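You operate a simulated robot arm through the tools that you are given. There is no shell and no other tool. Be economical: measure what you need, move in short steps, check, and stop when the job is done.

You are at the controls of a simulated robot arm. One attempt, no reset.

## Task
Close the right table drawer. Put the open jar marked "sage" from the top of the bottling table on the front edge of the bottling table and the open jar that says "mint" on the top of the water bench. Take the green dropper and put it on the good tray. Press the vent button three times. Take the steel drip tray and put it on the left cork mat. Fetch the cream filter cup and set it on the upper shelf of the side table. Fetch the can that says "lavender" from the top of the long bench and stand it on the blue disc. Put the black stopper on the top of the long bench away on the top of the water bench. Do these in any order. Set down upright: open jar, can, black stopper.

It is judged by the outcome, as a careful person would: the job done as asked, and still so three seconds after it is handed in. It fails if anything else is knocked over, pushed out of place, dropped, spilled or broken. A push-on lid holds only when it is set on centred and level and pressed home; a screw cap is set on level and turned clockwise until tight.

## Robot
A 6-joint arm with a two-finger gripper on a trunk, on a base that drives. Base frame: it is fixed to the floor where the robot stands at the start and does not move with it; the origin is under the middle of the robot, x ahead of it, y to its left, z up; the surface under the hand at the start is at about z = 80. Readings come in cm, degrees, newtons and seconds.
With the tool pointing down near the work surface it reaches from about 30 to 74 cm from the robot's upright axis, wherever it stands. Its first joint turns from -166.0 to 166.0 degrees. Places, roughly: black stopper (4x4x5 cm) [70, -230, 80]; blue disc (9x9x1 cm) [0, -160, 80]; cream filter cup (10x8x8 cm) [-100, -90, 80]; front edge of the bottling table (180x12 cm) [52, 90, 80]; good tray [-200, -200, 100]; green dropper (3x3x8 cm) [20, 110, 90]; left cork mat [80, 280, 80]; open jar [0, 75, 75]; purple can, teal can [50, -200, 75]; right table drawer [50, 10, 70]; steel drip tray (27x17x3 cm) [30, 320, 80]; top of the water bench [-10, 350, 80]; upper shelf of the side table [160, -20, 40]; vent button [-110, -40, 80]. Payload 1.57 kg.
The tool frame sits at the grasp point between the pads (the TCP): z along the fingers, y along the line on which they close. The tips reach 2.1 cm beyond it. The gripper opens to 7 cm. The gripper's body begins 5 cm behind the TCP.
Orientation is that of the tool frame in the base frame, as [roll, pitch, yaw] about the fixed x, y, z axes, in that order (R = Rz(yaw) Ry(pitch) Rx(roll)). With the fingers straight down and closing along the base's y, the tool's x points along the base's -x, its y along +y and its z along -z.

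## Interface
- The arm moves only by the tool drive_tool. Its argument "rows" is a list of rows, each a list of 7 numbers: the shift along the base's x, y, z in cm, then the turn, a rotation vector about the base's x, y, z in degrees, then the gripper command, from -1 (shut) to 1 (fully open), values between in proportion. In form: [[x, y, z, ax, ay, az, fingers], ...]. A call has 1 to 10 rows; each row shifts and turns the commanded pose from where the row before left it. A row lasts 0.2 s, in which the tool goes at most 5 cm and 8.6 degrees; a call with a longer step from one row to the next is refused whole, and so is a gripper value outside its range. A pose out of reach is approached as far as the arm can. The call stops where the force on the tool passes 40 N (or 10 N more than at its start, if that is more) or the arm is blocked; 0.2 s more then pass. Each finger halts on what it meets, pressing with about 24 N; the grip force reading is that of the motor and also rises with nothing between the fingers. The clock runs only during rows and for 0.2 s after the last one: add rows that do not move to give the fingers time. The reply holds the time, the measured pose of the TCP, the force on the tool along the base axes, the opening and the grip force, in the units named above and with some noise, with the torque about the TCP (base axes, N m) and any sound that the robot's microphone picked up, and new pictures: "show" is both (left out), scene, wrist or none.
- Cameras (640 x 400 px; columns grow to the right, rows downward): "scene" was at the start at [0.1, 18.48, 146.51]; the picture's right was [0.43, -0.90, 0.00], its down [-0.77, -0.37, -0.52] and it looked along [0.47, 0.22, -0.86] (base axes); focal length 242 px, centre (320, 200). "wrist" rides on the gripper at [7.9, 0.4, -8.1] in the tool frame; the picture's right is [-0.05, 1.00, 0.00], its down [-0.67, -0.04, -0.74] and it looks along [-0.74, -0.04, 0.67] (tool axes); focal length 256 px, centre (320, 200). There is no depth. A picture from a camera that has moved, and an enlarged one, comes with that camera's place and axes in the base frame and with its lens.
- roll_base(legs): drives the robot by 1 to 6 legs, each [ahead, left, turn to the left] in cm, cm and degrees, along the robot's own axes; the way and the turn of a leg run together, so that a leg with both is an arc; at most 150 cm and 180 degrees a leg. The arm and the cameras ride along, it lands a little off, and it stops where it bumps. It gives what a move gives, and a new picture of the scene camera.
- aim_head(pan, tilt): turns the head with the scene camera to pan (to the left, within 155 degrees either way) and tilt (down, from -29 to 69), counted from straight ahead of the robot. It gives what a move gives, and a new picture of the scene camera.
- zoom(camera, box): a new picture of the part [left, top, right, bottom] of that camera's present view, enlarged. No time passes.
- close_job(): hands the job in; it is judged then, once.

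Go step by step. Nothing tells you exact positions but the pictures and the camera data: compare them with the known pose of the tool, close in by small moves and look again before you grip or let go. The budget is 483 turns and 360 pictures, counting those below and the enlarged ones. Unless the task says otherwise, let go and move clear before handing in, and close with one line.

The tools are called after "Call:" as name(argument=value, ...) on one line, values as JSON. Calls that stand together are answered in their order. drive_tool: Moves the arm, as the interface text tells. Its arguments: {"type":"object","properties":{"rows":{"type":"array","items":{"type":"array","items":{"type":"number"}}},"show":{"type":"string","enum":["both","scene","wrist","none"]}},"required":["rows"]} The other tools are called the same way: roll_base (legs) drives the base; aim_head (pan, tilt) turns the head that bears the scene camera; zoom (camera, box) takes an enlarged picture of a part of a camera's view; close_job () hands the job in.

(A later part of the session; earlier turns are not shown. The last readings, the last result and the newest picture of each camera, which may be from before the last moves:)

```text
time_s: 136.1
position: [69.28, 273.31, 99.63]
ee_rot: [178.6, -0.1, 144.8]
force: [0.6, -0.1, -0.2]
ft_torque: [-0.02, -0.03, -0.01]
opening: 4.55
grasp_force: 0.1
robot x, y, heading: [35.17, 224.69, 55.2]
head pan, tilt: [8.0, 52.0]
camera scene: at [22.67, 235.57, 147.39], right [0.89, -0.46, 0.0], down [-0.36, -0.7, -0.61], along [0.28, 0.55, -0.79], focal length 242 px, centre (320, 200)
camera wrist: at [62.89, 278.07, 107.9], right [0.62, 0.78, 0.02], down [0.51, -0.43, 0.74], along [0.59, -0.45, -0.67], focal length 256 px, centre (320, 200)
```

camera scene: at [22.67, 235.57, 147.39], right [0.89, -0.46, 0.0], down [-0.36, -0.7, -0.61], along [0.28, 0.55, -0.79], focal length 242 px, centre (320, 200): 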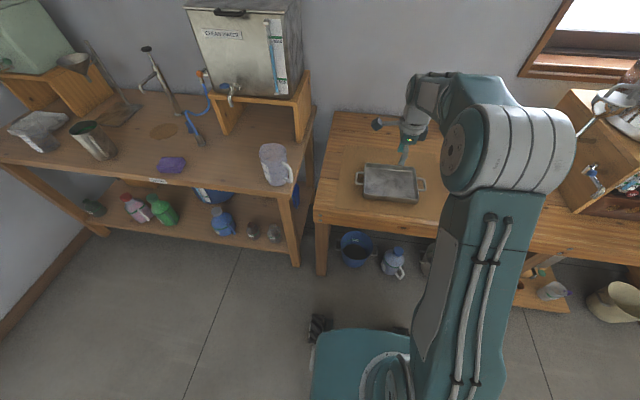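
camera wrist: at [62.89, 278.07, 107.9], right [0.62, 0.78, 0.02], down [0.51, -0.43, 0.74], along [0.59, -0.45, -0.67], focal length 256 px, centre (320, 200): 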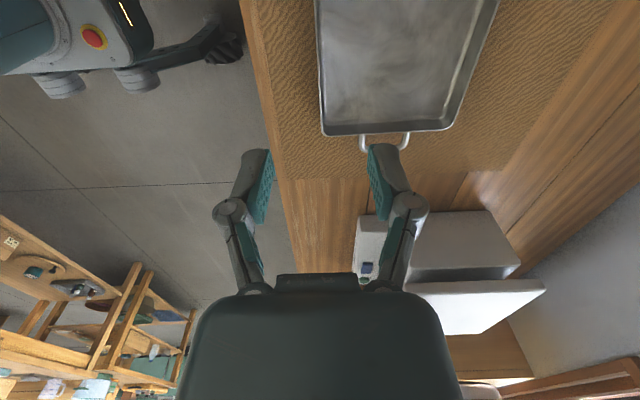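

The tray rests fully on the left cork mat. Next the green dropper in its rack on the bottling table: I retract, drive back and turn to face it.

Call:
drive_tool(rows=[[0, 0, 4.5, 0, 0, 0, 1], [-2.7, -3.8, 0, -0.8, 1.1, -0.6, 1], [-2.7, -3.8, 0, 0, 0, 0, 1], [-2.7, -3.8, 0, 0, 0, 0, 1], [0, 0, 0, 0, 0, 0, 1]], show="none")

Call:
roll_base(legs=[[-36, 0, 0], [0, -54, 0], [0, 0, 179.3]])

Call:
aim_head(pan=0, tilt=52)

```text
time_s: 137.3
position: [61.27, 261.67, 104.34]
ee_rot: [179.9, -0.4, 144.3]
force: [-0.1, -0.6, -0.9]
ft_torque: [0.0, 0.03, -0.01]
opening: 7.01
grasp_force: 0.1
robot x, y, heading: [35.4, 224.91, 54.6]
head pan, tilt: [8.0, 52.0]
```

```text
time_s: 149.6
position: [31.22, 128.45, 104.21]
ee_rot: [179.8, -0.3, -36.9]
force: [-0.1, 0.2, -0.2]
ft_torque: [0.0, 0.04, 0.01]
opening: 7.0
grasp_force: 0.1
robot x, y, heading: [57.8, 164.46, -126.5]
head pan, tilt: [8.0, 52.0]
camera scene: at [70.27, 153.7, 147.39], right [-0.88, 0.47, 0.0], down [0.37, 0.69, -0.61], along [-0.29, -0.54, -0.79], focal length 242 px, centre (320, 200)
```

scene: 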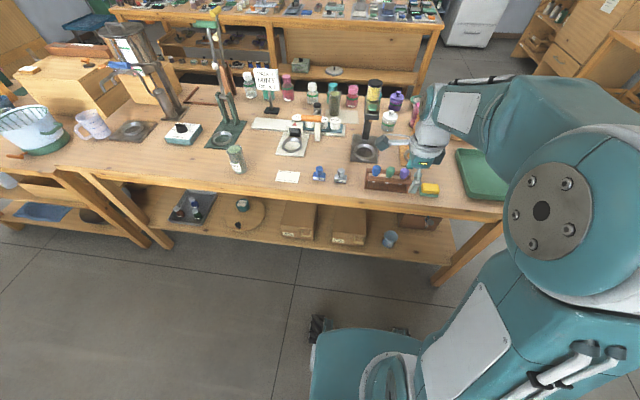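

```text
time_s: 150.3
position: [31.28, 128.37, 104.23]
ee_rot: [179.8, -0.4, -36.9]
force: [-0.2, 0.2, -0.2]
ft_torque: [0.0, 0.03, 0.02]
opening: 6.97
grasp_force: 0.1
robot x, y, heading: [58.01, 164.69, -126.1]
head pan, tilt: [0.0, 52.0]
camera scene: at [69.38, 154.26, 147.39], right [-0.81, 0.59, 0.0], down [0.47, 0.64, -0.61], along [-0.36, -0.5, -0.79], focal length 242 px, centre (320, 200)
```

scene: 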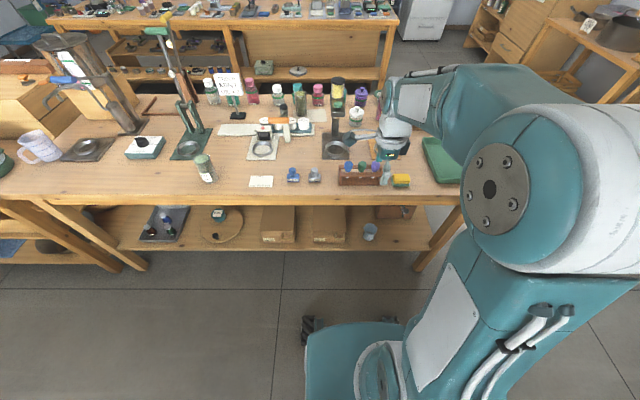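

Call:
zoom(camera="scene", box=[310, 130, 430, 205])

Call:
zoom(camera="wrist", box=[0, 0, 640, 400])

```text
5.33 times, centred on (370, 168) of scene
camera zoom: at [69.38, 154.26, 147.39], right [-0.81, 0.59, 0.0], down [0.47, 0.64, -0.61], along [-0.36, -0.5, -0.79], focal length 1289 px, centre (53, 373)
```

zoom: 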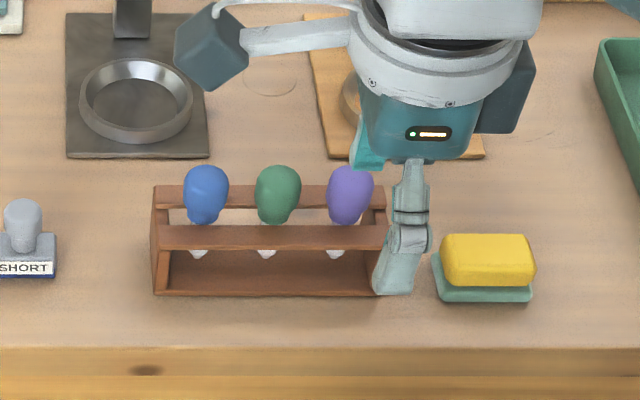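

```text
1.00 times, centred on (320, 200) of wrist (not enlarged: the box is as wide or as high as the picture)
camera zoom: at [37.3, 123.41, 112.5], right [-0.64, -0.77, 0.0], down [-0.51, 0.43, 0.74], along [-0.57, 0.47, -0.67], focal length 256 px, centre (320, 200)
```

zoom: 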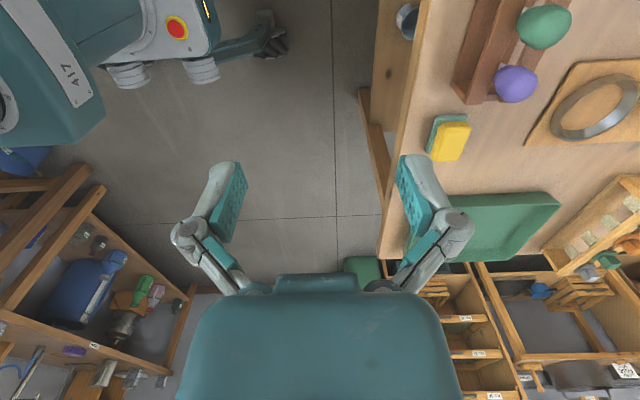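

Green bulb is at about [22,113.7,88.7]. I move above it with the fingers set to close across the row (front/back).

Call:
drive_tool(rows=[[-2.4, -3.7, 0, 0, 0, 0, 0.6], [-2.4, -3.7, 0, 0, 0, 0, 0.6], [-2.3, -3.7, -1, 0, 0, 0, 0.6], [-2.2, -3.6, -2, 0, 0, 0, 0.6], [0, 0, -3, 0, 0, 0, 0.6], [0, 0, 0, 0, 0, 0, 0.6]], show="both")

Call:
zoom(camera="scene", box=[310, 120, 430, 195])

```text
time_s: 151.7
position: [22.03, 113.51, 98.2]
ee_rot: [179.9, -0.4, -36.9]
force: [0.0, -0.4, 0.4]
ft_torque: [0.02, 0.01, 0.01]
opening: 5.59
grasp_force: 0.0
robot x, y, heading: [57.8, 164.82, -126.2]
head pan, tilt: [0.0, 52.0]
camera scene: at [69.33, 154.17, 147.39], right [-0.81, 0.59, 0.0], down [0.47, 0.64, -0.61], along [-0.36, -0.49, -0.79], focal length 242 px, centre (320, 200)
camera wrist: at [27.99, 108.5, 106.4], right [-0.64, -0.77, 0.0], down [-0.51, 0.43, 0.74], along [-0.57, 0.47, -0.67], focal length 256 px, centre (320, 200)
```

scene: 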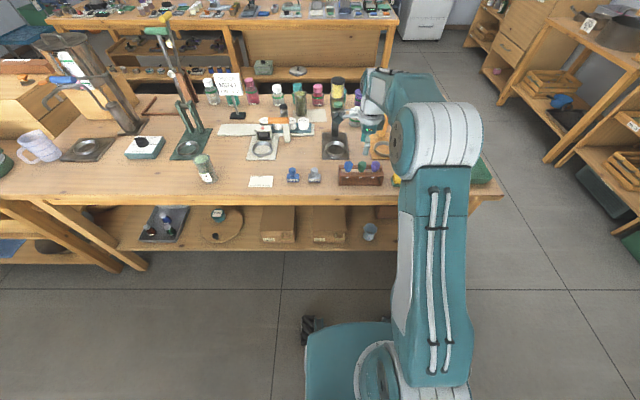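
wrist: 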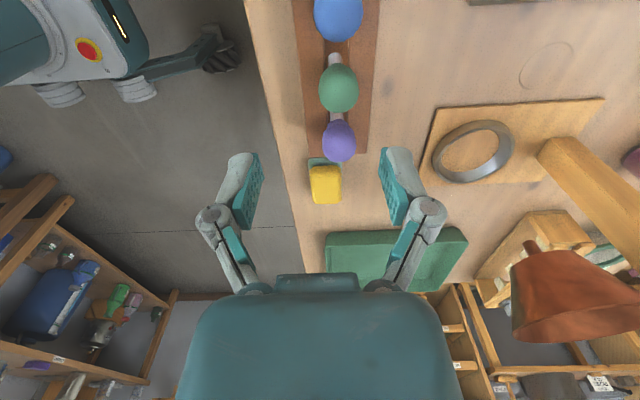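

```text
5.33 times, centred on (370, 158) of scene
camera zoom: at [69.33, 154.17, 147.39], right [-0.81, 0.59, 0.0], down [0.47, 0.64, -0.61], along [-0.36, -0.49, -0.79], focal length 1289 px, centre (53, 427)
```

zoom: 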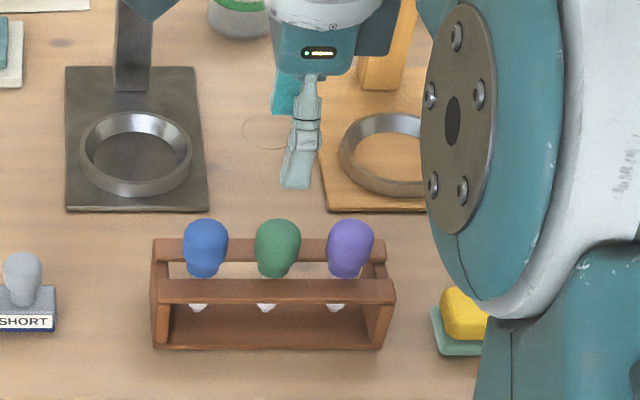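

The bulb is 1.2 cm further inboard; I correct and lower around it.

Call:
drive_tool(rows=[[-0.73, -1.0, -2, 0, 0, 0, 0.6], [0, 0, -3, 0, 0, 0, 0.6], [0, 0, -2.5, 0, 0, 0, 0.6], [0, 0, 0, 0, 0, 0, 0.6]], show="wrist")

Call:
zoom(camera="scene", box=[310, 120, 430, 195])

```text
time_s: 152.7
position: [21.3, 112.92, 90.77]
ee_rot: [179.8, -0.4, -36.9]
force: [0.3, -0.6, -0.4]
ft_torque: [0.05, 0.0, 0.02]
opening: 5.6
grasp_force: 0.0
robot x, y, heading: [57.84, 165.19, -126.5]
head pan, tilt: [0.0, 52.0]
camera wrist: at [27.4, 107.81, 98.99], right [-0.64, -0.77, 0.0], down [-0.51, 0.43, 0.74], along [-0.57, 0.47, -0.67], focal length 256 px, centre (320, 200)
```

wrist: 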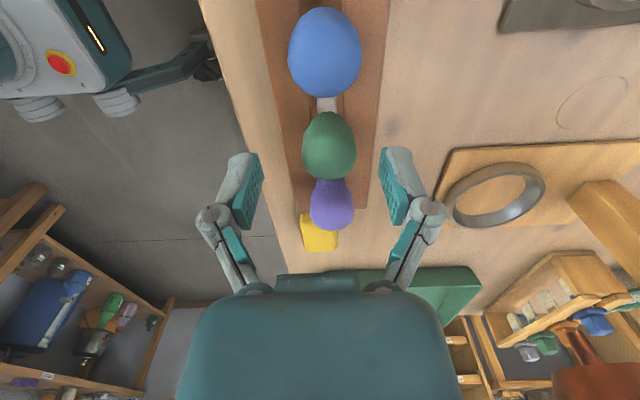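

```text
5.33 times, centred on (370, 158) of scene
camera zoom: at [69.32, 154.17, 147.39], right [-0.81, 0.59, 0.0], down [0.47, 0.64, -0.61], along [-0.36, -0.49, -0.79], focal length 1289 px, centre (53, 427)
```

zoom: 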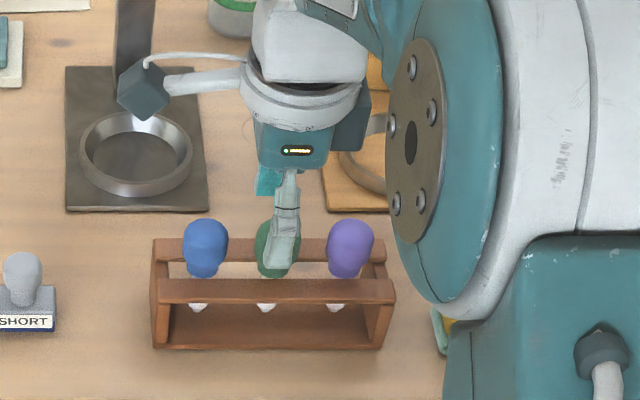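

Call:
drive_tool(rows=[[-0.2, -0.3, -1, 0, 0, 0, 0.6], [0, 0, -0.9, 0, 0, 0, 0.6], [0, 0, 0, 0, 0, 0, 0], [0, 0, 0, 0, 0, 0, -1], [0, 0, 0, 0, 0, 0, -1], [0, 0, 0, 0, 0, 0, -1]], show="wrist")

```text
time_s: 154.1
position: [21.05, 112.56, 88.95]
ee_rot: [179.9, -0.3, -36.9]
force: [0.2, 0.6, 3.0]
ft_torque: [0.0, -0.01, -0.04]
opening: 2.75
grasp_force: 23.6
robot x, y, heading: [57.74, 164.69, -126.3]
head pan, tilt: [0.0, 52.0]
camera wrist: at [27.15, 107.54, 97.2], right [-0.64, -0.77, 0.0], down [-0.51, 0.43, 0.74], along [-0.57, 0.47, -0.67], focal length 256 px, centre (320, 200)
```

wrist: 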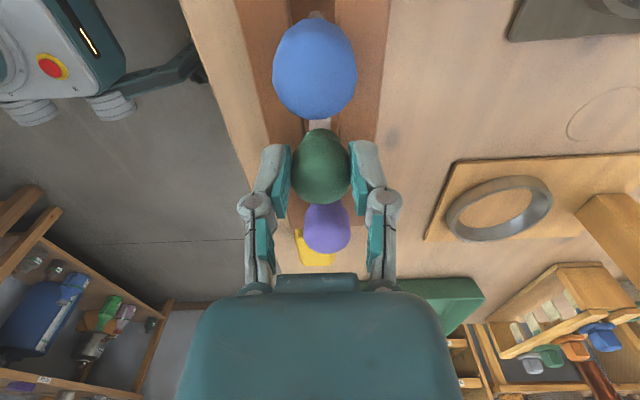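

Green bulb gripped (2.75 cm). I lift straight up and check.

Call:
drive_tool(rows=[[0, 0, 2, 0, 0, 0, -1], [0, 0, 4, 0, 0, 0, -1], [0, 0, 5, 0, 0, 0, -1], [0, 0, 5, 0, 0, 0, -1], [0, 0, 0, 0, 0, 0, -1]], show="both")

Call:
zoom(camera="scene", box=[310, 90, 430, 195])

```text
time_s: 155.3
position: [20.92, 112.62, 104.87]
ee_rot: [180.0, -0.4, -36.9]
force: [-0.1, 0.5, -0.1]
ft_torque: [0.02, -0.04, 0.02]
opening: 2.75
grasp_force: 23.7
robot x, y, heading: [57.93, 165.01, -126.4]
head pan, tilt: [0.0, 52.0]
camera scene: at [69.33, 154.18, 147.39], right [-0.81, 0.59, 0.0], down [0.47, 0.64, -0.61], along [-0.36, -0.49, -0.79], focal length 242 px, centre (320, 200)
camera wrist: at [26.96, 107.57, 113.16], right [-0.64, -0.77, 0.0], down [-0.51, 0.43, 0.74], along [-0.57, 0.47, -0.67], focal length 256 px, centre (320, 200)
```

scene: 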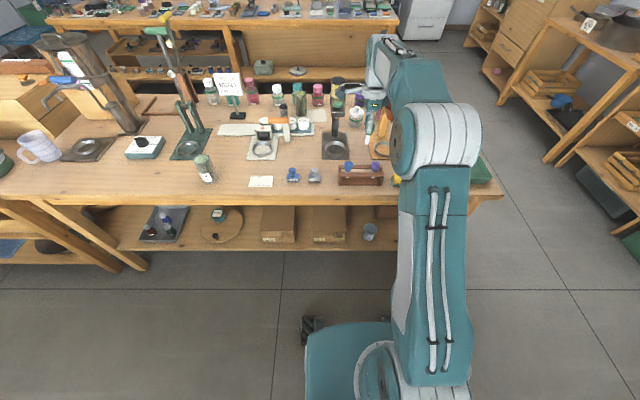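
wrist: 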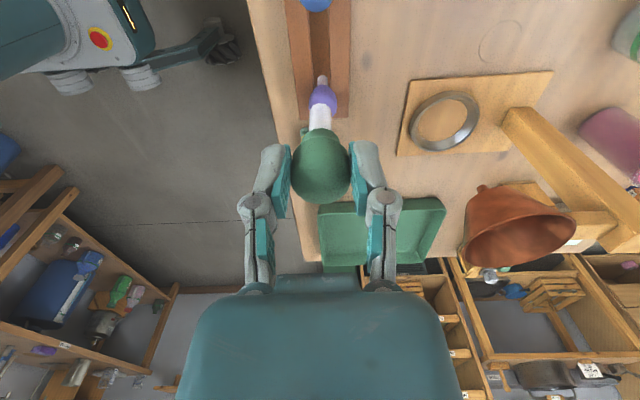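

```text
3.81 times, centred on (370, 142) of scene
camera zoom: at [69.33, 154.18, 147.39], right [-0.81, 0.59, 0.0], down [0.47, 0.64, -0.61], along [-0.36, -0.49, -0.79], focal length 921 px, centre (130, 419)
```

zoom: 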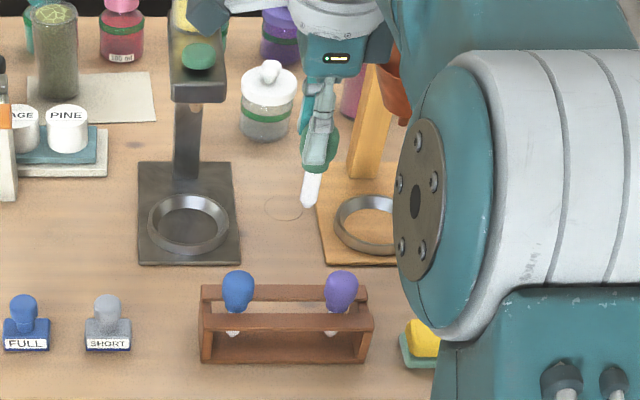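

The green dropper is out and hanging vertical. I retract and drive round to the far wall's chest, where the good tray should be (~[-200,-200,100]).

Call:
drive_tool(rows=[[2.7, 3.9, 0, 0, 0, 0, -1], [2.7, 3.9, 0, 0, 0, 0, -1], [2.7, 3.9, 0, 0, 0, 0, -1], [2.7, 3.9, 0, 0, 0, 0, -1], [0, 0, 0, 0, 0, 0, -1]], show="none")

Call:
roll_base(legs=[[0, -118, 0.5], [140, 0, 0], [120, 0, 0]])

Call:
aim_head(pan=20, tilt=30)

```text
time_s: 156.5
position: [32.22, 128.02, 105.07]
ee_rot: [179.8, -0.3, -37.0]
force: [-0.2, 0.4, -0.2]
ft_torque: [0.01, 0.03, -0.01]
opening: 2.77
grasp_force: 24.1
robot x, y, heading: [57.93, 164.58, -126.4]
head pan, tilt: [0.0, 52.0]
```

```text
time_s: 174.8
position: [-209.63, -22.01, 105.29]
ee_rot: [179.8, -0.3, -34.4]
force: [0.5, 0.0, -1.1]
ft_torque: [0.01, -0.01, 0.01]
opening: 2.79
grasp_force: 24.4
robot x, y, heading: [-185.15, 15.58, -124.1]
head pan, tilt: [0.0, 52.0]
camera scene: at [-173.4, 5.7, 147.39], right [-0.83, 0.56, 0.0], down [0.44, 0.66, -0.61], along [-0.34, -0.51, -0.79], focal length 242 px, centre (320, 200)
```

scene: 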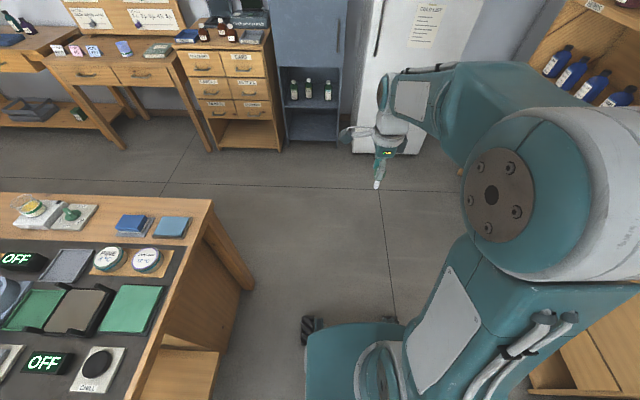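

```text
time_s: 175.7
position: [-209.49, -21.92, 105.06]
ee_rot: [179.9, -0.3, -34.4]
force: [-0.5, 1.0, -0.3]
ft_torque: [0.03, -0.02, 0.01]
opening: 2.74
grasp_force: 23.3
robot x, y, heading: [-185.17, 15.45, -123.8]
head pan, tilt: [20.0, 30.0]
camera scene: at [-171.38, 3.16, 150.6], right [-0.97, 0.24, 0.0], down [0.12, 0.49, -0.86], along [-0.21, -0.84, -0.5], focal length 242 px, centre (320, 200)
```

scene: 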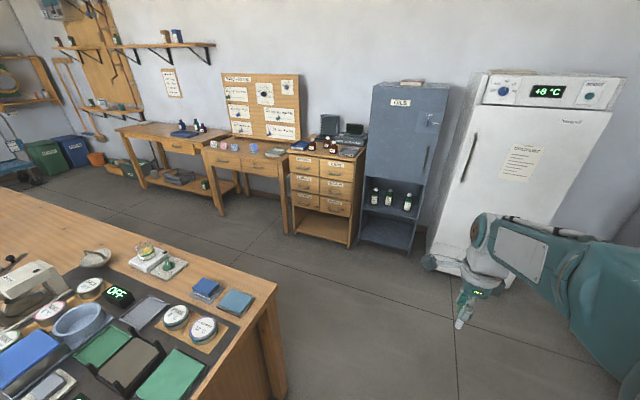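

Call:
zoom(camera="scene", box=[100, 60, 380, 235])

Call:
zoom(camera="scene", box=[0, 220, 300, 400])

```text
2.29 times, centred on (240, 148) of scene
camera zoom: at [-171.38, 3.16, 150.6], right [-0.97, 0.24, 0.0], down [0.12, 0.49, -0.86], along [-0.21, -0.84, -0.5], focal length 553 px, centre (503, 320)
```

zoom: 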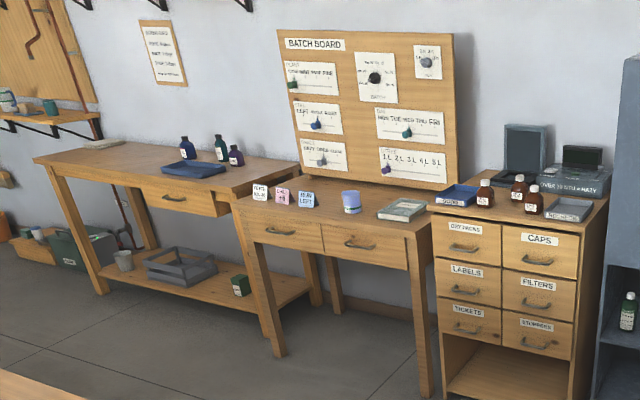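

```text
2.13 times, centred on (150, 310) of scene
camera zoom: at [-171.38, 3.16, 150.6], right [-0.97, 0.24, 0.0], down [0.12, 0.49, -0.86], along [-0.21, -0.84, -0.5], focal length 516 px, centre (683, -35)
```

zoom: 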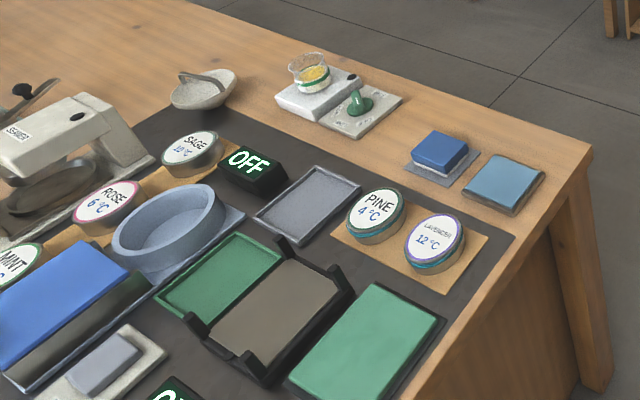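

On the chest (s≈−50, n≈−272) I see a blue tray and a grey tray with labels. I drive closer to read them.

Call:
roll_base(legs=[[100, 0, -1.8], [0, 104, 0]])

Call:
aim_head(pan=0, tilt=45)

Call:
zoom(camera="scene", box=[160, 60, 480, 260])

```text
time_s: 185.9
position: [-181.25, -165.32, 105.08]
ee_rot: [179.8, -0.5, -36.0]
force: [-0.7, 0.6, -0.6]
ft_torque: [-0.04, -0.02, 0.04]
opening: 2.75
grasp_force: 24.2
robot x, y, heading: [-155.87, -128.13, -125.3]
head pan, tilt: [20.0, 30.0]
camera scene: at [-142.53, -141.21, 150.63], right [-0.96, 0.26, 0.0], down [0.13, 0.48, -0.87], along [-0.23, -0.83, -0.5], focal length 242 px, centre (320, 200)
```

scene: 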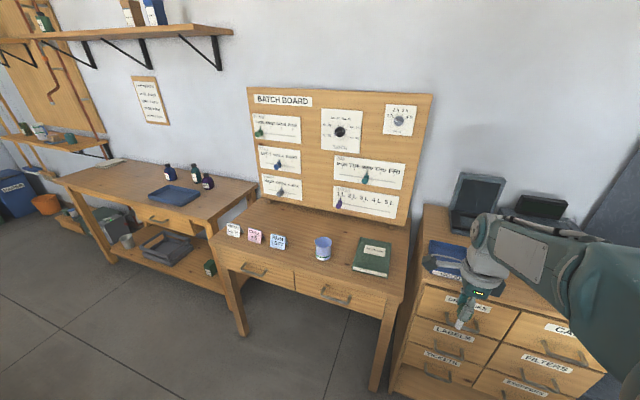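

```text
time_s: 186.8
position: [-181.1, -165.39, 105.12]
ee_rot: [179.8, -0.3, -36.1]
force: [0.3, -0.2, -0.3]
ft_torque: [0.0, 0.0, 0.03]
opening: 2.73
grasp_force: 23.8
robot x, y, heading: [-155.77, -128.42, -125.2]
head pan, tilt: [0.0, 45.0]
camera scene: at [-144.72, -139.21, 148.36], right [-0.82, 0.58, 0.0], down [0.41, 0.58, -0.71], along [-0.41, -0.58, -0.71], focal length 242 px, centre (320, 200)
```

scene: 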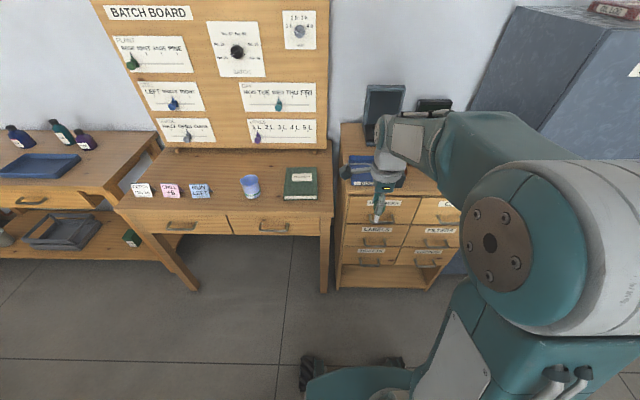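

```text
2.00 times, centred on (320, 160) of scene
camera zoom: at [-144.72, -139.21, 148.36], right [-0.82, 0.58, 0.0], down [0.41, 0.58, -0.71], along [-0.41, -0.58, -0.71], focal length 484 px, centre (320, 280)
```

zoom: 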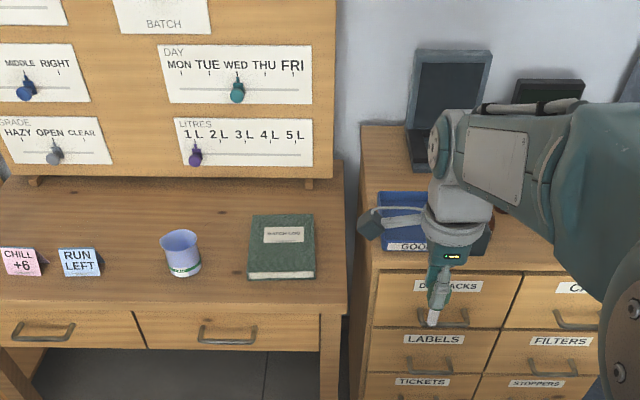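

The blue tray bears "GOOD". I look through the wrist camera for its exact place.

Call:
zoom(camera="wrist", box=[0, 0, 640, 400])

Call:
aim_head(pan=-25, tilt=45)

```text
1.00 times, centred on (320, 200) of wrist (not enlarged: the box is as wide or as high as the picture)
camera zoom: at [-175.08, -170.4, 113.33], right [-0.63, -0.78, 0.0], down [-0.52, 0.43, 0.74], along [-0.58, 0.46, -0.67], focal length 256 px, centre (320, 200)
```

zoom: 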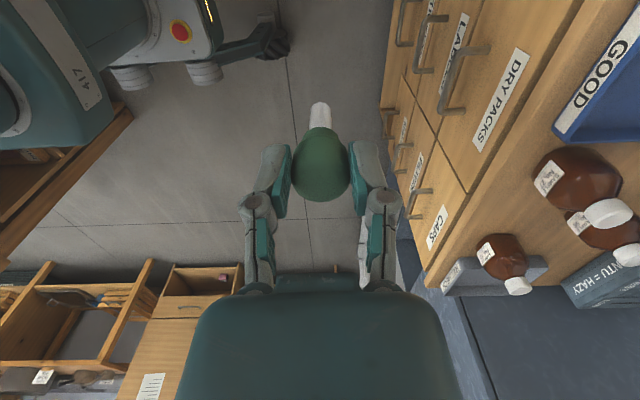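

```text
time_s: 187.6
position: [-181.17, -165.35, 105.13]
ee_rot: [179.8, -0.4, -36.0]
force: [-0.1, 0.0, -0.9]
ft_torque: [-0.05, -0.01, 0.01]
opening: 2.75
grasp_force: 23.9
robot x, y, heading: [-155.99, -128.46, -125.2]
head pan, tilt: [-25.0, 45.0]
camera scene: at [-147.06, -136.62, 148.35], right [-0.5, 0.87, 0.0], down [0.61, 0.35, -0.71], along [-0.61, -0.35, -0.71], focal length 242 px, centre (320, 200)
```

scene: 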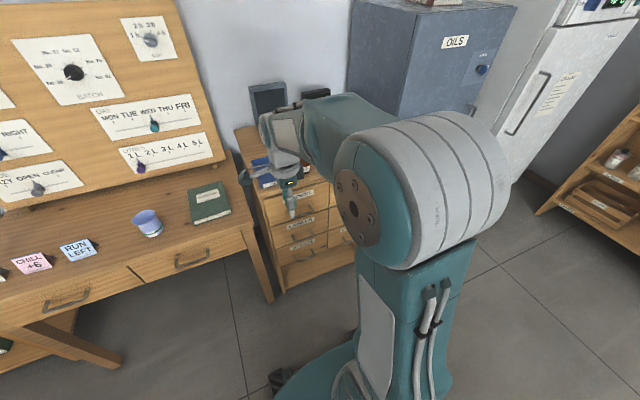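

The tray's label wall is at about [-200,-187,86] on the chest (top z≈84). I'll turn the gripper 90° back so the dropper can be tilted forward and laid down, then drive closer.

Call:
drive_tool(rows=[[0, 0, 1, 0, 0, 8.5, -1], [0, 0, 1, 0, 0, 8.5, -1], [0, 0, 1, 0, 0, 8.5, -1], [0, 0, 1, 0, 0, 8.5, -1], [0, 0, 1, 0, 0, 8.5, -1], [0, 0, 1, 0, 0, 8.5, -1], [0, 0, 1, 0, 0, 8.5, -1], [0, 0, 0, 0, 0, 8.5, -1], [0, 0, 0, 0, 0, 8.5, -1], [0, 0, 0, 0, 0, 8.5, -1]], show="none")

Call:
roll_base(legs=[[12, -2, 0]])

Call:
drive_tool(rows=[[0, 0, 0, 0, 0, 4.5, -1], [0, 0, 0, 0, 0, 0, -1]], show="both")

```text
time_s: 189.8
position: [-181.15, -165.43, 112.11]
ee_rot: [179.8, -0.5, 49.3]
force: [0.2, -0.2, 0.1]
ft_torque: [0.01, 0.0, 0.0]
opening: 2.72
grasp_force: 23.6
robot x, y, heading: [-155.87, -128.41, -125.3]
head pan, tilt: [-25.0, 45.0]
```

```text
time_s: 191.1
position: [-189.48, -174.19, 112.18]
ee_rot: [179.8, -0.5, 49.1]
force: [0.2, 0.3, 0.1]
ft_torque: [-0.01, -0.02, -0.03]
opening: 2.74
grasp_force: 24.4
robot x, y, heading: [-164.25, -136.92, -125.4]
head pan, tilt: [-25.0, 45.0]
camera scene: at [-155.35, -145.35, 148.33], right [-0.5, 0.87, 0.0], down [0.61, 0.35, -0.71], along [-0.62, -0.35, -0.71], focal length 242 px, centre (320, 200)
```

scene: 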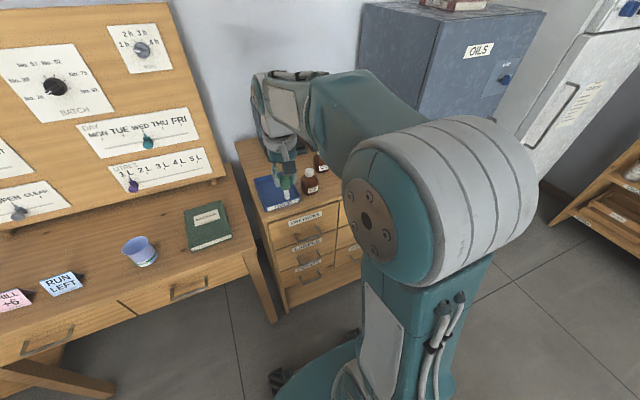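

```text
time_s: 191.7
position: [-189.55, -174.05, 112.15]
ee_rot: [179.8, -0.5, 53.7]
force: [0.8, 0.5, -0.9]
ft_torque: [0.03, -0.02, 0.0]
opening: 2.7
grasp_force: 24.4
robot x, y, heading: [-164.34, -137.28, -125.3]
head pan, tilt: [-25.0, 45.0]
camera scene: at [-155.41, -145.3, 148.34], right [-0.5, 0.87, 0.0], down [0.61, 0.35, -0.71], along [-0.61, -0.35, -0.71], focal length 242 px, centre (320, 200)
camera wrist: at [-184.57, -168.0, 120.36], right [0.77, -0.64, 0.0], down [-0.43, -0.52, 0.74], along [-0.47, -0.57, -0.67], focal length 256 px, centre (320, 200)
```

scene: 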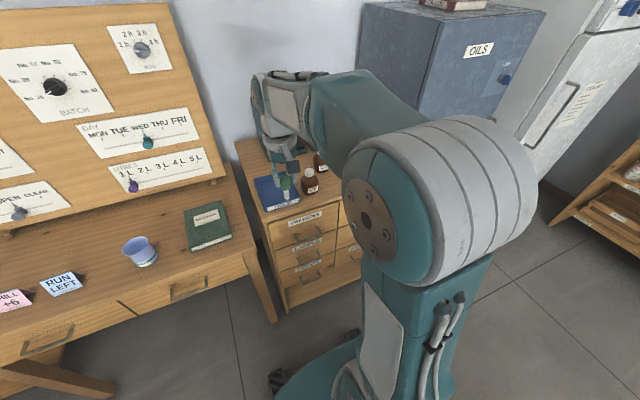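
wrist: 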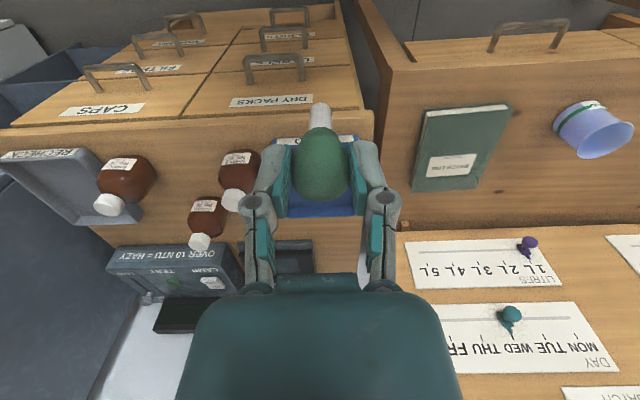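

The tray (≈14×19 cm) is centred in my gripper's line, centre ≈[-205.5,-193]. I tilt the dropper forward while moving over the tray.

Call:
drive_tool(rows=[[-1.9, -2.3, -2, -6.9, 5, 0, -1], [-1.9, -2.3, -2, -6.9, 5, 0, -1], [-1.9, -2.3, -2, -6.9, 5, 0, -1], [-1.9, -2.3, -2, -6.9, 5, 0, -1], [-1.9, -2.3, -2, -6.9, 5, 0, -1], [-1.9, -2.3, -2, -6.9, 5, 0, -1], [-1.9, -2.3, -2, -6.9, 5, 0, -1], [0, 0, -1, 0, 0, 0, -1]], show="both")

```text
time_s: 193.5
position: [-202.93, -190.12, 97.19]
ee_rot: [178.8, 59.2, 53.1]
force: [-1.0, 0.0, 0.5]
ft_torque: [0.0, 0.01, 0.04]
opening: 2.74
grasp_force: 24.0
robot x, y, heading: [-164.12, -136.96, -125.2]
head pan, tilt: [-25.0, 45.0]
camera scene: at [-155.58, -145.27, 148.35], right [-0.49, 0.87, 0.0], down [0.61, 0.35, -0.71], along [-0.61, -0.35, -0.71], focal length 242 px, centre (320, 200)
camera wrist: at [-196.1, -181.46, 94.59], right [0.79, -0.61, 0.06], down [0.14, 0.27, 0.95], along [-0.59, -0.75, 0.3], focal length 256 px, centre (320, 200)
```

scene: 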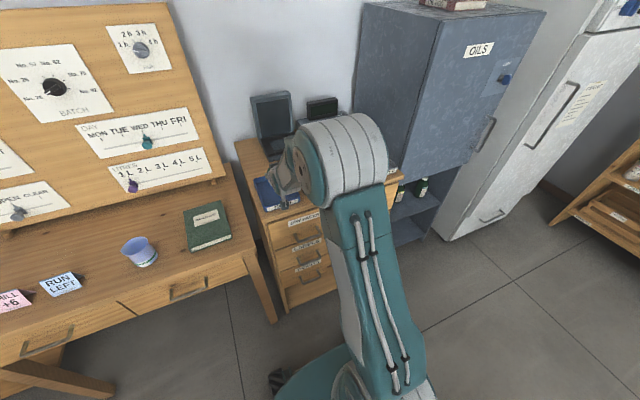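
wrist: 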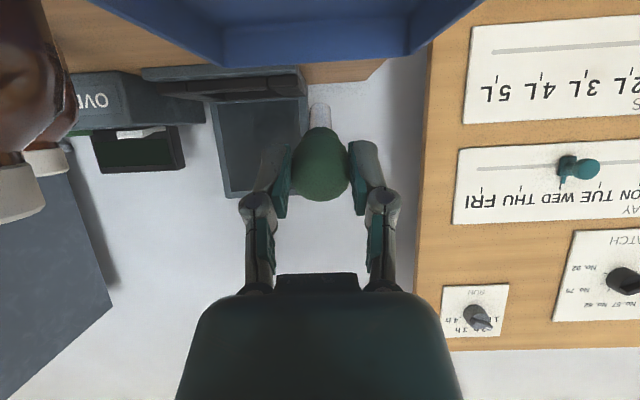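

The wrist camera sits beneath at this tilt, so I ease the tilt to ~51° to keep it clear of the chest edge, and lower.

Call:
drive_tool(rows=[[0, 0, -1, 6.9, -5, 0, -1], [0, 0, -2, 0, 0, 0, -1], [0, 0, -1.5, 0, 0, 0, -1], [0, 0, 0, 0, 0, 0, -1]], show="both")

Call:
zoom(camera="scene", box=[230, 110, 350, 220])

```text
time_s: 194.5
position: [-203.14, -190.01, 92.5]
ee_rot: [179.2, 50.5, 53.4]
force: [0.3, -0.2, 5.5]
ft_torque: [-0.28, 0.19, -0.04]
opening: 2.62
grasp_force: 24.0
robot x, y, heading: [-164.48, -137.15, -125.3]
head pan, tilt: [-25.0, 45.0]
camera scene: at [-155.54, -145.21, 148.36], right [-0.49, 0.87, 0.0], down [0.61, 0.35, -0.71], along [-0.61, -0.35, -0.71], focal length 242 px, centre (320, 200)
camera wrist: at [-196.1, -181.16, 91.68], right [0.79, -0.61, 0.05], down [0.05, 0.15, 0.99], along [-0.61, -0.77, 0.15], focal length 256 px, centre (320, 200)
```

scene: 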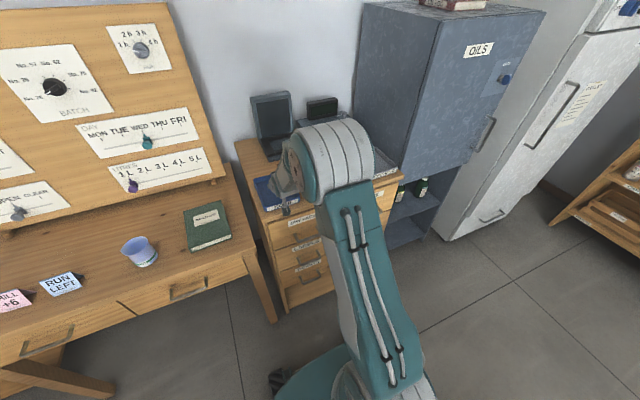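
wrist: 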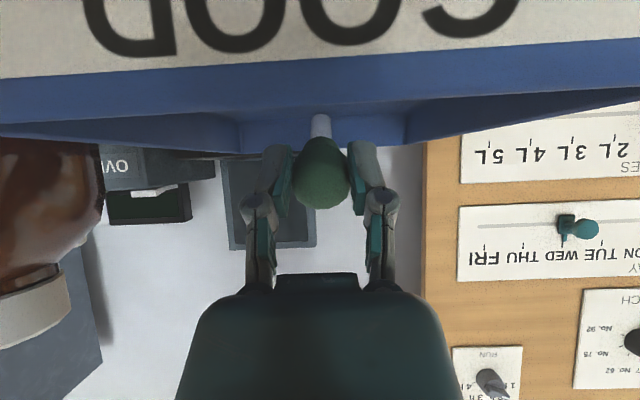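

```text
3.64 times, centred on (290, 165) of scene
camera zoom: at [-155.54, -145.21, 148.36], right [-0.49, 0.87, 0.0], down [0.61, 0.35, -0.71], along [-0.61, -0.35, -0.71], focal length 879 px, centre (429, 327)
```

zoom: 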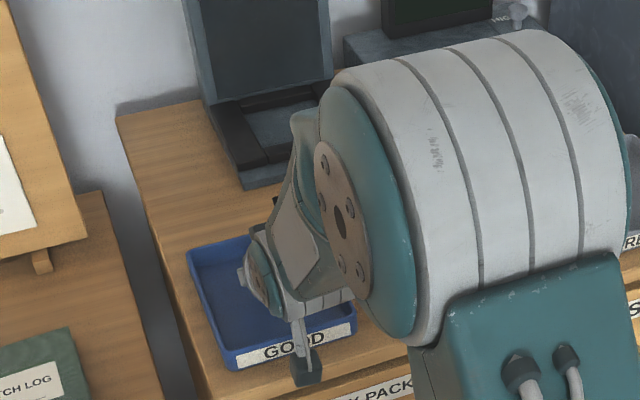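

The dropper tip already rests on the tray floor (5 N). I open the fingers in tiny steps so the bulb settles gently.

Call:
drive_tool(rows=[[0, 0, 0.2, 0, 0, 0, -0.3], [0, 0, 0, 0, 0, 0, -0.22], [0, 0, 0, 0, 0, 0, -0.2], [0, 0, 0, 0, 0, 0, -0.18], [0, 0, 0, 0, 0, 0, -0.15], [0, 0, 0, 0, 0, 0, -0.1], [0, 0, 0, 0, 0, 0, 0]], show="wrist")

```text
time_s: 196.1
position: [-203.13, -190.15, 92.97]
ee_rot: [179.2, 50.7, 53.3]
force: [0.6, 1.3, -0.5]
ft_torque: [-0.02, -0.02, 0.05]
opening: 3.49
grasp_force: 0.2
robot x, y, heading: [-164.41, -136.96, -125.4]
head pan, tilt: [-25.0, 45.0]
camera wrist: at [-196.03, -181.18, 91.96], right [0.79, -0.61, 0.05], down [0.05, 0.15, 0.99], along [-0.61, -0.77, 0.15], focal length 256 px, centre (320, 200)
```

wrist: 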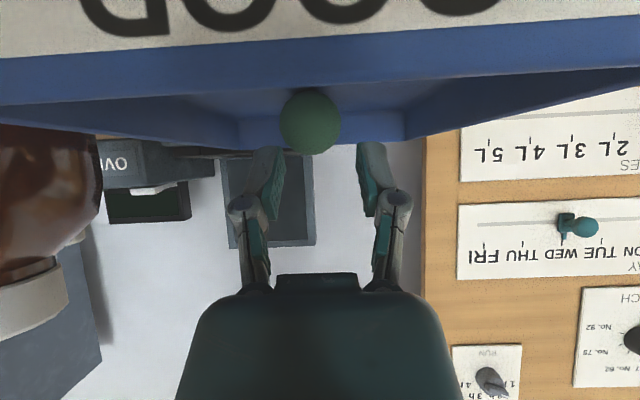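

The dropper has settled in the tray. I retreat up and back, then straighten the tool.

Call:
drive_tool(rows=[[1.2, 1.6, 3, 0, 0, 0, 0], [1.7, 2.3, 3.5, 0, 0, 0, 0], [1.7, 2.3, 3.5, 0, 0, 0, 0], [1.7, 2.3, 3, 6.9, -5, 0, 0.5], [1.7, 2.3, 2, 6.9, -5, 0, 1], [1.7, 2.3, 0, 6.9, -5, 0, 1], [0, 0, 0, 6.9, -5, 0, 1], [0, 0, 0, 6.9, -5, 0, 1], [0, 0, 0, 6.3, -4.6, 0, 1]], show="both")

```text
time_s: 198.1
position: [-193.19, -177.01, 108.02]
ee_rot: [179.7, 0.1, 53.5]
force: [-0.4, 0.9, 0.0]
ft_torque: [0.0, -0.01, 0.02]
opening: 7.0
grasp_force: 0.1
robot x, y, heading: [-164.06, -136.69, -125.3]
head pan, tilt: [-25.0, 45.0]
camera scene: at [-155.56, -145.23, 148.35], right [-0.49, 0.87, 0.0], down [0.61, 0.35, -0.71], along [-0.61, -0.35, -0.71], focal length 242 px, centre (320, 200)
camera wrist: at [-188.18, -170.82, 116.1], right [0.77, -0.64, 0.0], down [-0.43, -0.51, 0.75], along [-0.47, -0.58, -0.67], focal length 256 px, centre (320, 200)
```

scene: 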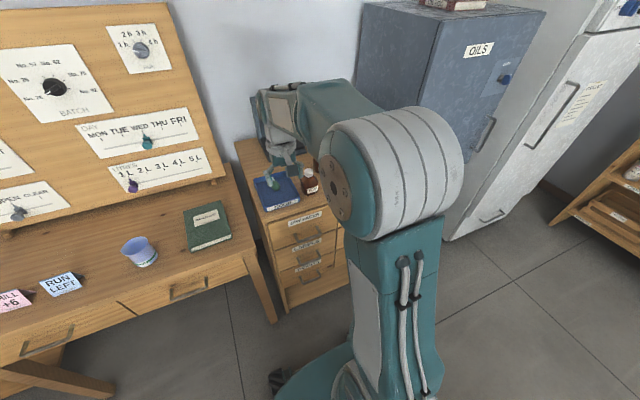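
wrist: 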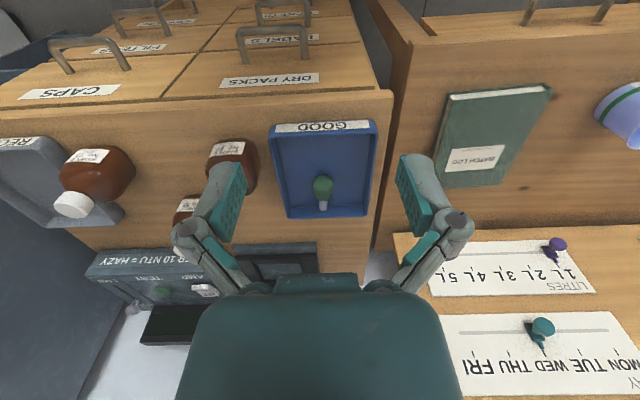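

The green dropper lies in the GOOD tray. Next the long bench behind me: I tuck the arm, turn round and look.

Call:
drive_tool(rows=[[2, 2.8, 0, 0, 0, 0, 1], [2, 2.8, 0, 0, 0, 0, 1], [1, 1.4, 0, 0, 0, 0, 1]], show="none")

Call:
roll_base(legs=[[8, 0, 0], [0, 0, 180]])

Call:
aim_head(pan=-10, tilt=48)

Call:
zoom(camera="scene", box=[100, 60, 420, 260])

```text
time_s: 198.9
position: [-188.27, -169.89, 107.85]
ee_rot: [179.8, 0.2, 53.4]
force: [0.6, 0.2, -0.6]
ft_torque: [0.0, 0.04, -0.02]
opening: 6.98
grasp_force: 0.2
robot x, y, heading: [-164.53, -136.86, -125.1]
head pan, tilt: [-25.0, 45.0]
```

```text
time_s: 207.4
position: [-147.66, -108.64, 107.84]
ee_rot: [179.8, 0.3, -122.1]
force: [0.4, 0.0, 0.5]
ft_torque: [0.01, 0.02, 0.0]
opening: 6.99
grasp_force: 0.1
robot x, y, heading: [-168.96, -143.52, 59.0]
head pan, tilt: [-25.0, 45.0]
camera scene: at [-178.6, -135.97, 148.35], right [0.56, -0.83, 0.0], down [-0.59, -0.4, -0.71], along [0.59, 0.39, -0.71], focal length 242 px, centre (320, 200)
```

scene: 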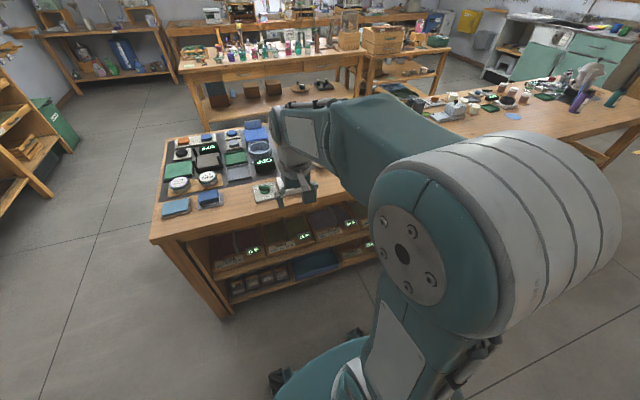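

```text
time_s: 208.2
position: [-147.6, -108.69, 107.95]
ee_rot: [179.8, 0.2, -122.1]
force: [0.1, 0.5, 0.4]
ft_torque: [0.01, 0.01, 0.02]
opening: 7.01
grasp_force: 0.1
robot x, y, heading: [-168.78, -143.81, 59.0]
head pan, tilt: [-10.0, 48.0]
camera scene: at [-180.17, -134.57, 147.93], right [0.75, -0.66, 0.0], down [-0.49, -0.56, -0.67], along [0.44, 0.5, -0.74], focal length 242 px, centre (320, 200)
```

scene: 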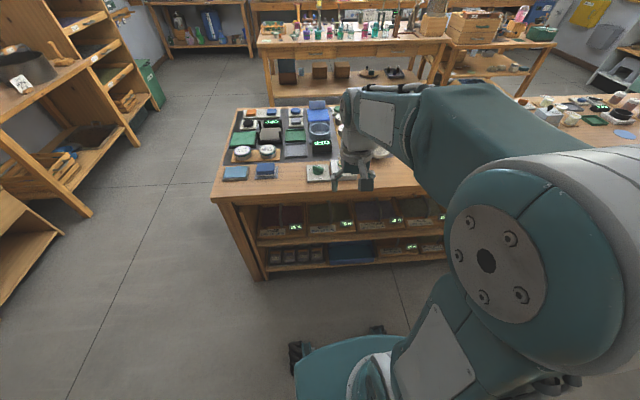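

```text
2.00 times, centred on (260, 160) of scene
camera zoom: at [-180.17, -134.57, 147.93], right [0.75, -0.66, 0.0], down [-0.49, -0.56, -0.67], along [0.44, 0.5, -0.74], focal length 484 px, centre (440, 280)
```

zoom: 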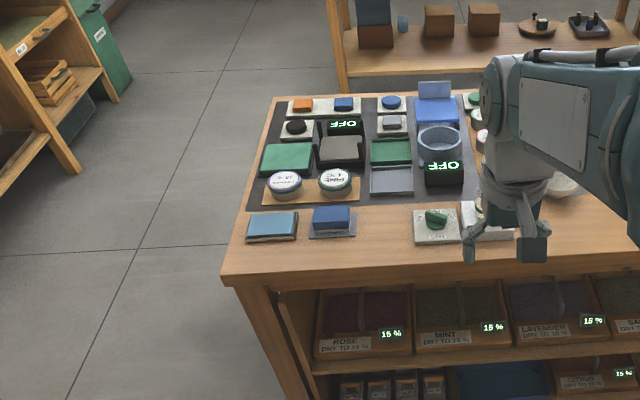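

The "OFF"-panel buttons face the other side; but the cream filter cup (with arch handle) at ~[-102,-88] is near this edge. I square up in front of it.

Call:
roll_base(legs=[[0, 0, -4.8], [16, -21, 0]])

Call:
aim_head(pan=-8, tilt=55)

Call:
zoom(camera="scene", box=[230, 50, 470, 200])

Call:
zoom(camera="wrist", box=[0, 0, 640, 400])

```text
time_s: 210.6
position: [-119.22, -109.63, 107.84]
ee_rot: [180.0, 0.3, -126.9]
force: [-0.3, 0.1, -0.1]
ft_torque: [-0.05, 0.0, 0.0]
opening: 7.02
grasp_force: 0.1
robot x, y, heading: [-143.09, -142.75, 54.2]
head pan, tilt: [-10.0, 48.0]
camera scene: at [-153.98, -132.57, 147.85], right [0.7, -0.72, 0.01], down [-0.53, -0.52, -0.67], along [0.48, 0.46, -0.74], focal length 242 px, centre (320, 200)
```

scene: 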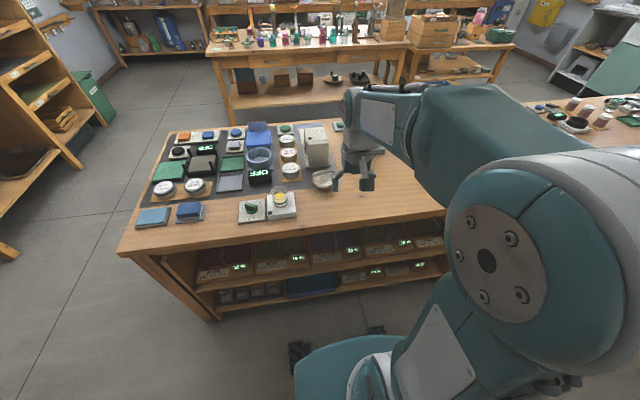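

```text
time_s: 211.3
position: [-119.08, -109.84, 107.88]
ee_rot: [179.8, 0.2, -127.0]
force: [-0.4, 0.2, -0.5]
ft_torque: [-0.03, -0.01, -0.02]
opening: 7.01
grasp_force: 0.1
robot x, y, heading: [-143.49, -142.91, 54.0]
head pan, tilt: [-8.0, 55.0]
camera scene: at [-154.45, -132.99, 146.97], right [0.72, -0.69, 0.0], down [-0.57, -0.59, -0.57], along [0.4, 0.41, -0.82], focal length 242 px, centre (320, 200)
```

scene: 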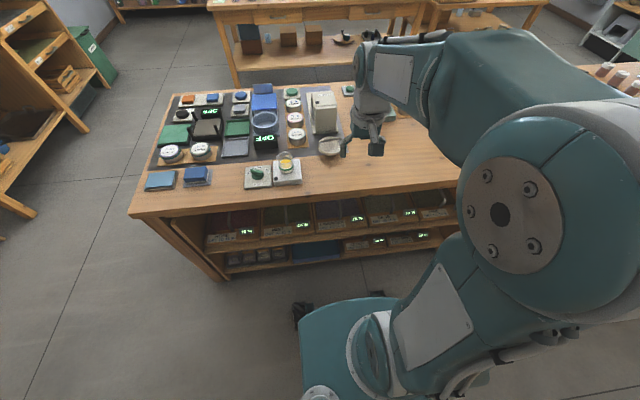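

```text
2.67 times, centred on (350, 125) of scene
camera zoom: at [-154.45, -132.99, 146.97], right [0.72, -0.69, 0.0], down [-0.57, -0.59, -0.57], along [0.4, 0.41, -0.82], focal length 645 px, centre (240, 400)
```

zoom: 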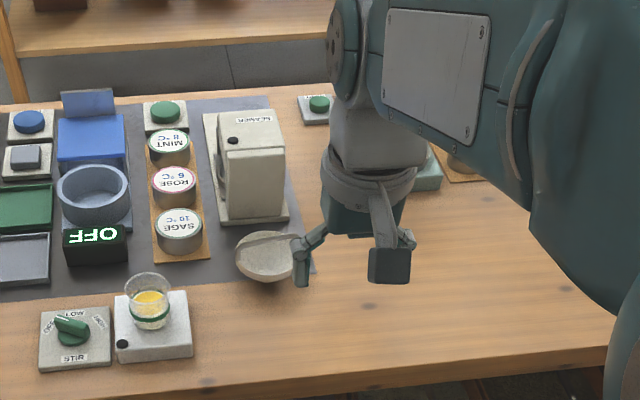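

```text
1.00 times, centred on (320, 200) of wrist (not enlarged: the box is as wide or as high as the picture)
camera zoom: at [-124.12, -115.91, 116.07], right [-0.77, 0.64, 0.0], down [0.43, 0.51, 0.75], along [0.48, 0.57, -0.66], focal length 256 px, centre (320, 200)
```

zoom: 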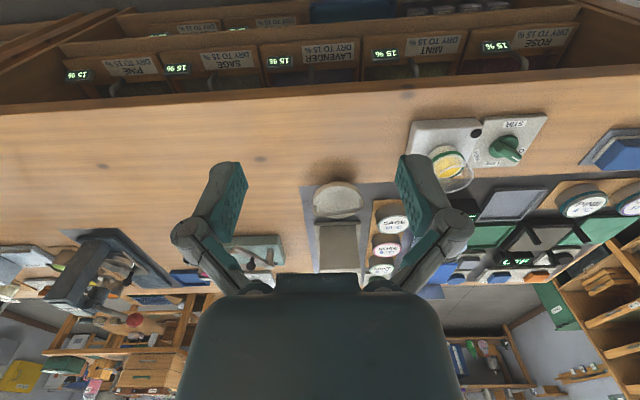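

The cup is at about [-104,-87.5]. I move closer for a good look at its arch handle.

Call:
drive_tool(rows=[[1.9, 3.5, -1, 0, 0, 0, 1], [1.9, 3.5, -2, 0, 0, 0, 1], [1.9, 3.5, -2, 0, 0, 0, 1], [1.5, 3, -2, 0, 0, 0, 1], [0, 0, 0, 0, 0, 0, 1]], show="wrist")

Call:
zoom(camera="wrist", box=[240, 60, 440, 200])

Call:
zoom(camera="scene", box=[280, 90, 400, 180])

```text
time_s: 212.5
position: [-111.45, -96.51, 100.82]
ee_rot: [179.6, 0.1, -127.0]
force: [-0.4, -0.3, -0.8]
ft_torque: [-0.02, 0.04, 0.06]
opening: 7.0
grasp_force: 0.0
robot x, y, heading: [-142.72, -142.72, 54.0]
head pan, tilt: [-8.0, 55.0]
camera wrist: at [-116.5, -102.71, 109.03], right [-0.77, 0.64, 0.01], down [0.43, 0.51, 0.75], along [0.48, 0.57, -0.66], focal length 256 px, centre (320, 200)
```

wrist: 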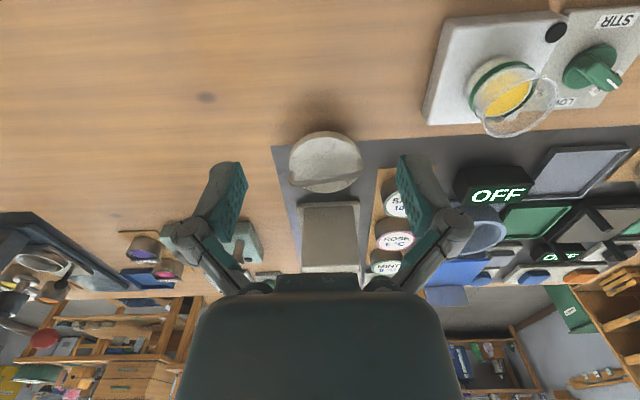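

```text
2.86 times, centred on (340, 130) of wrist
camera zoom: at [-116.5, -102.71, 109.03], right [-0.77, 0.64, 0.01], down [0.43, 0.51, 0.75], along [0.48, 0.57, -0.66], focal length 731 px, centre (263, 400)
```

zoom: 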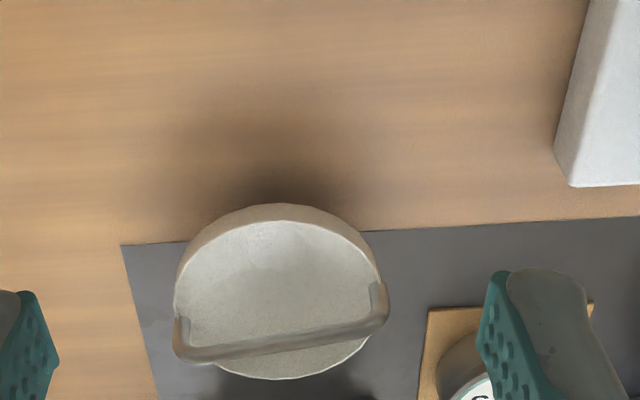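

```text
4.44 times, centred on (340, 135) of scene
camera zoom: at [-153.89, -133.29, 147.01], right [0.72, -0.69, 0.0], down [-0.57, -0.59, -0.57], along [0.4, 0.41, -0.82], focal length 1074 px, centre (231, 489)
```

zoom: 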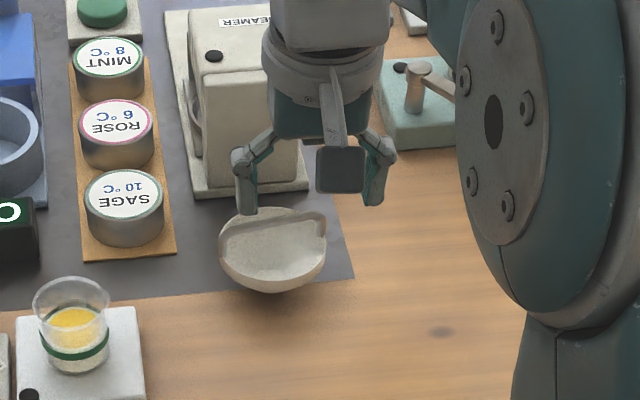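

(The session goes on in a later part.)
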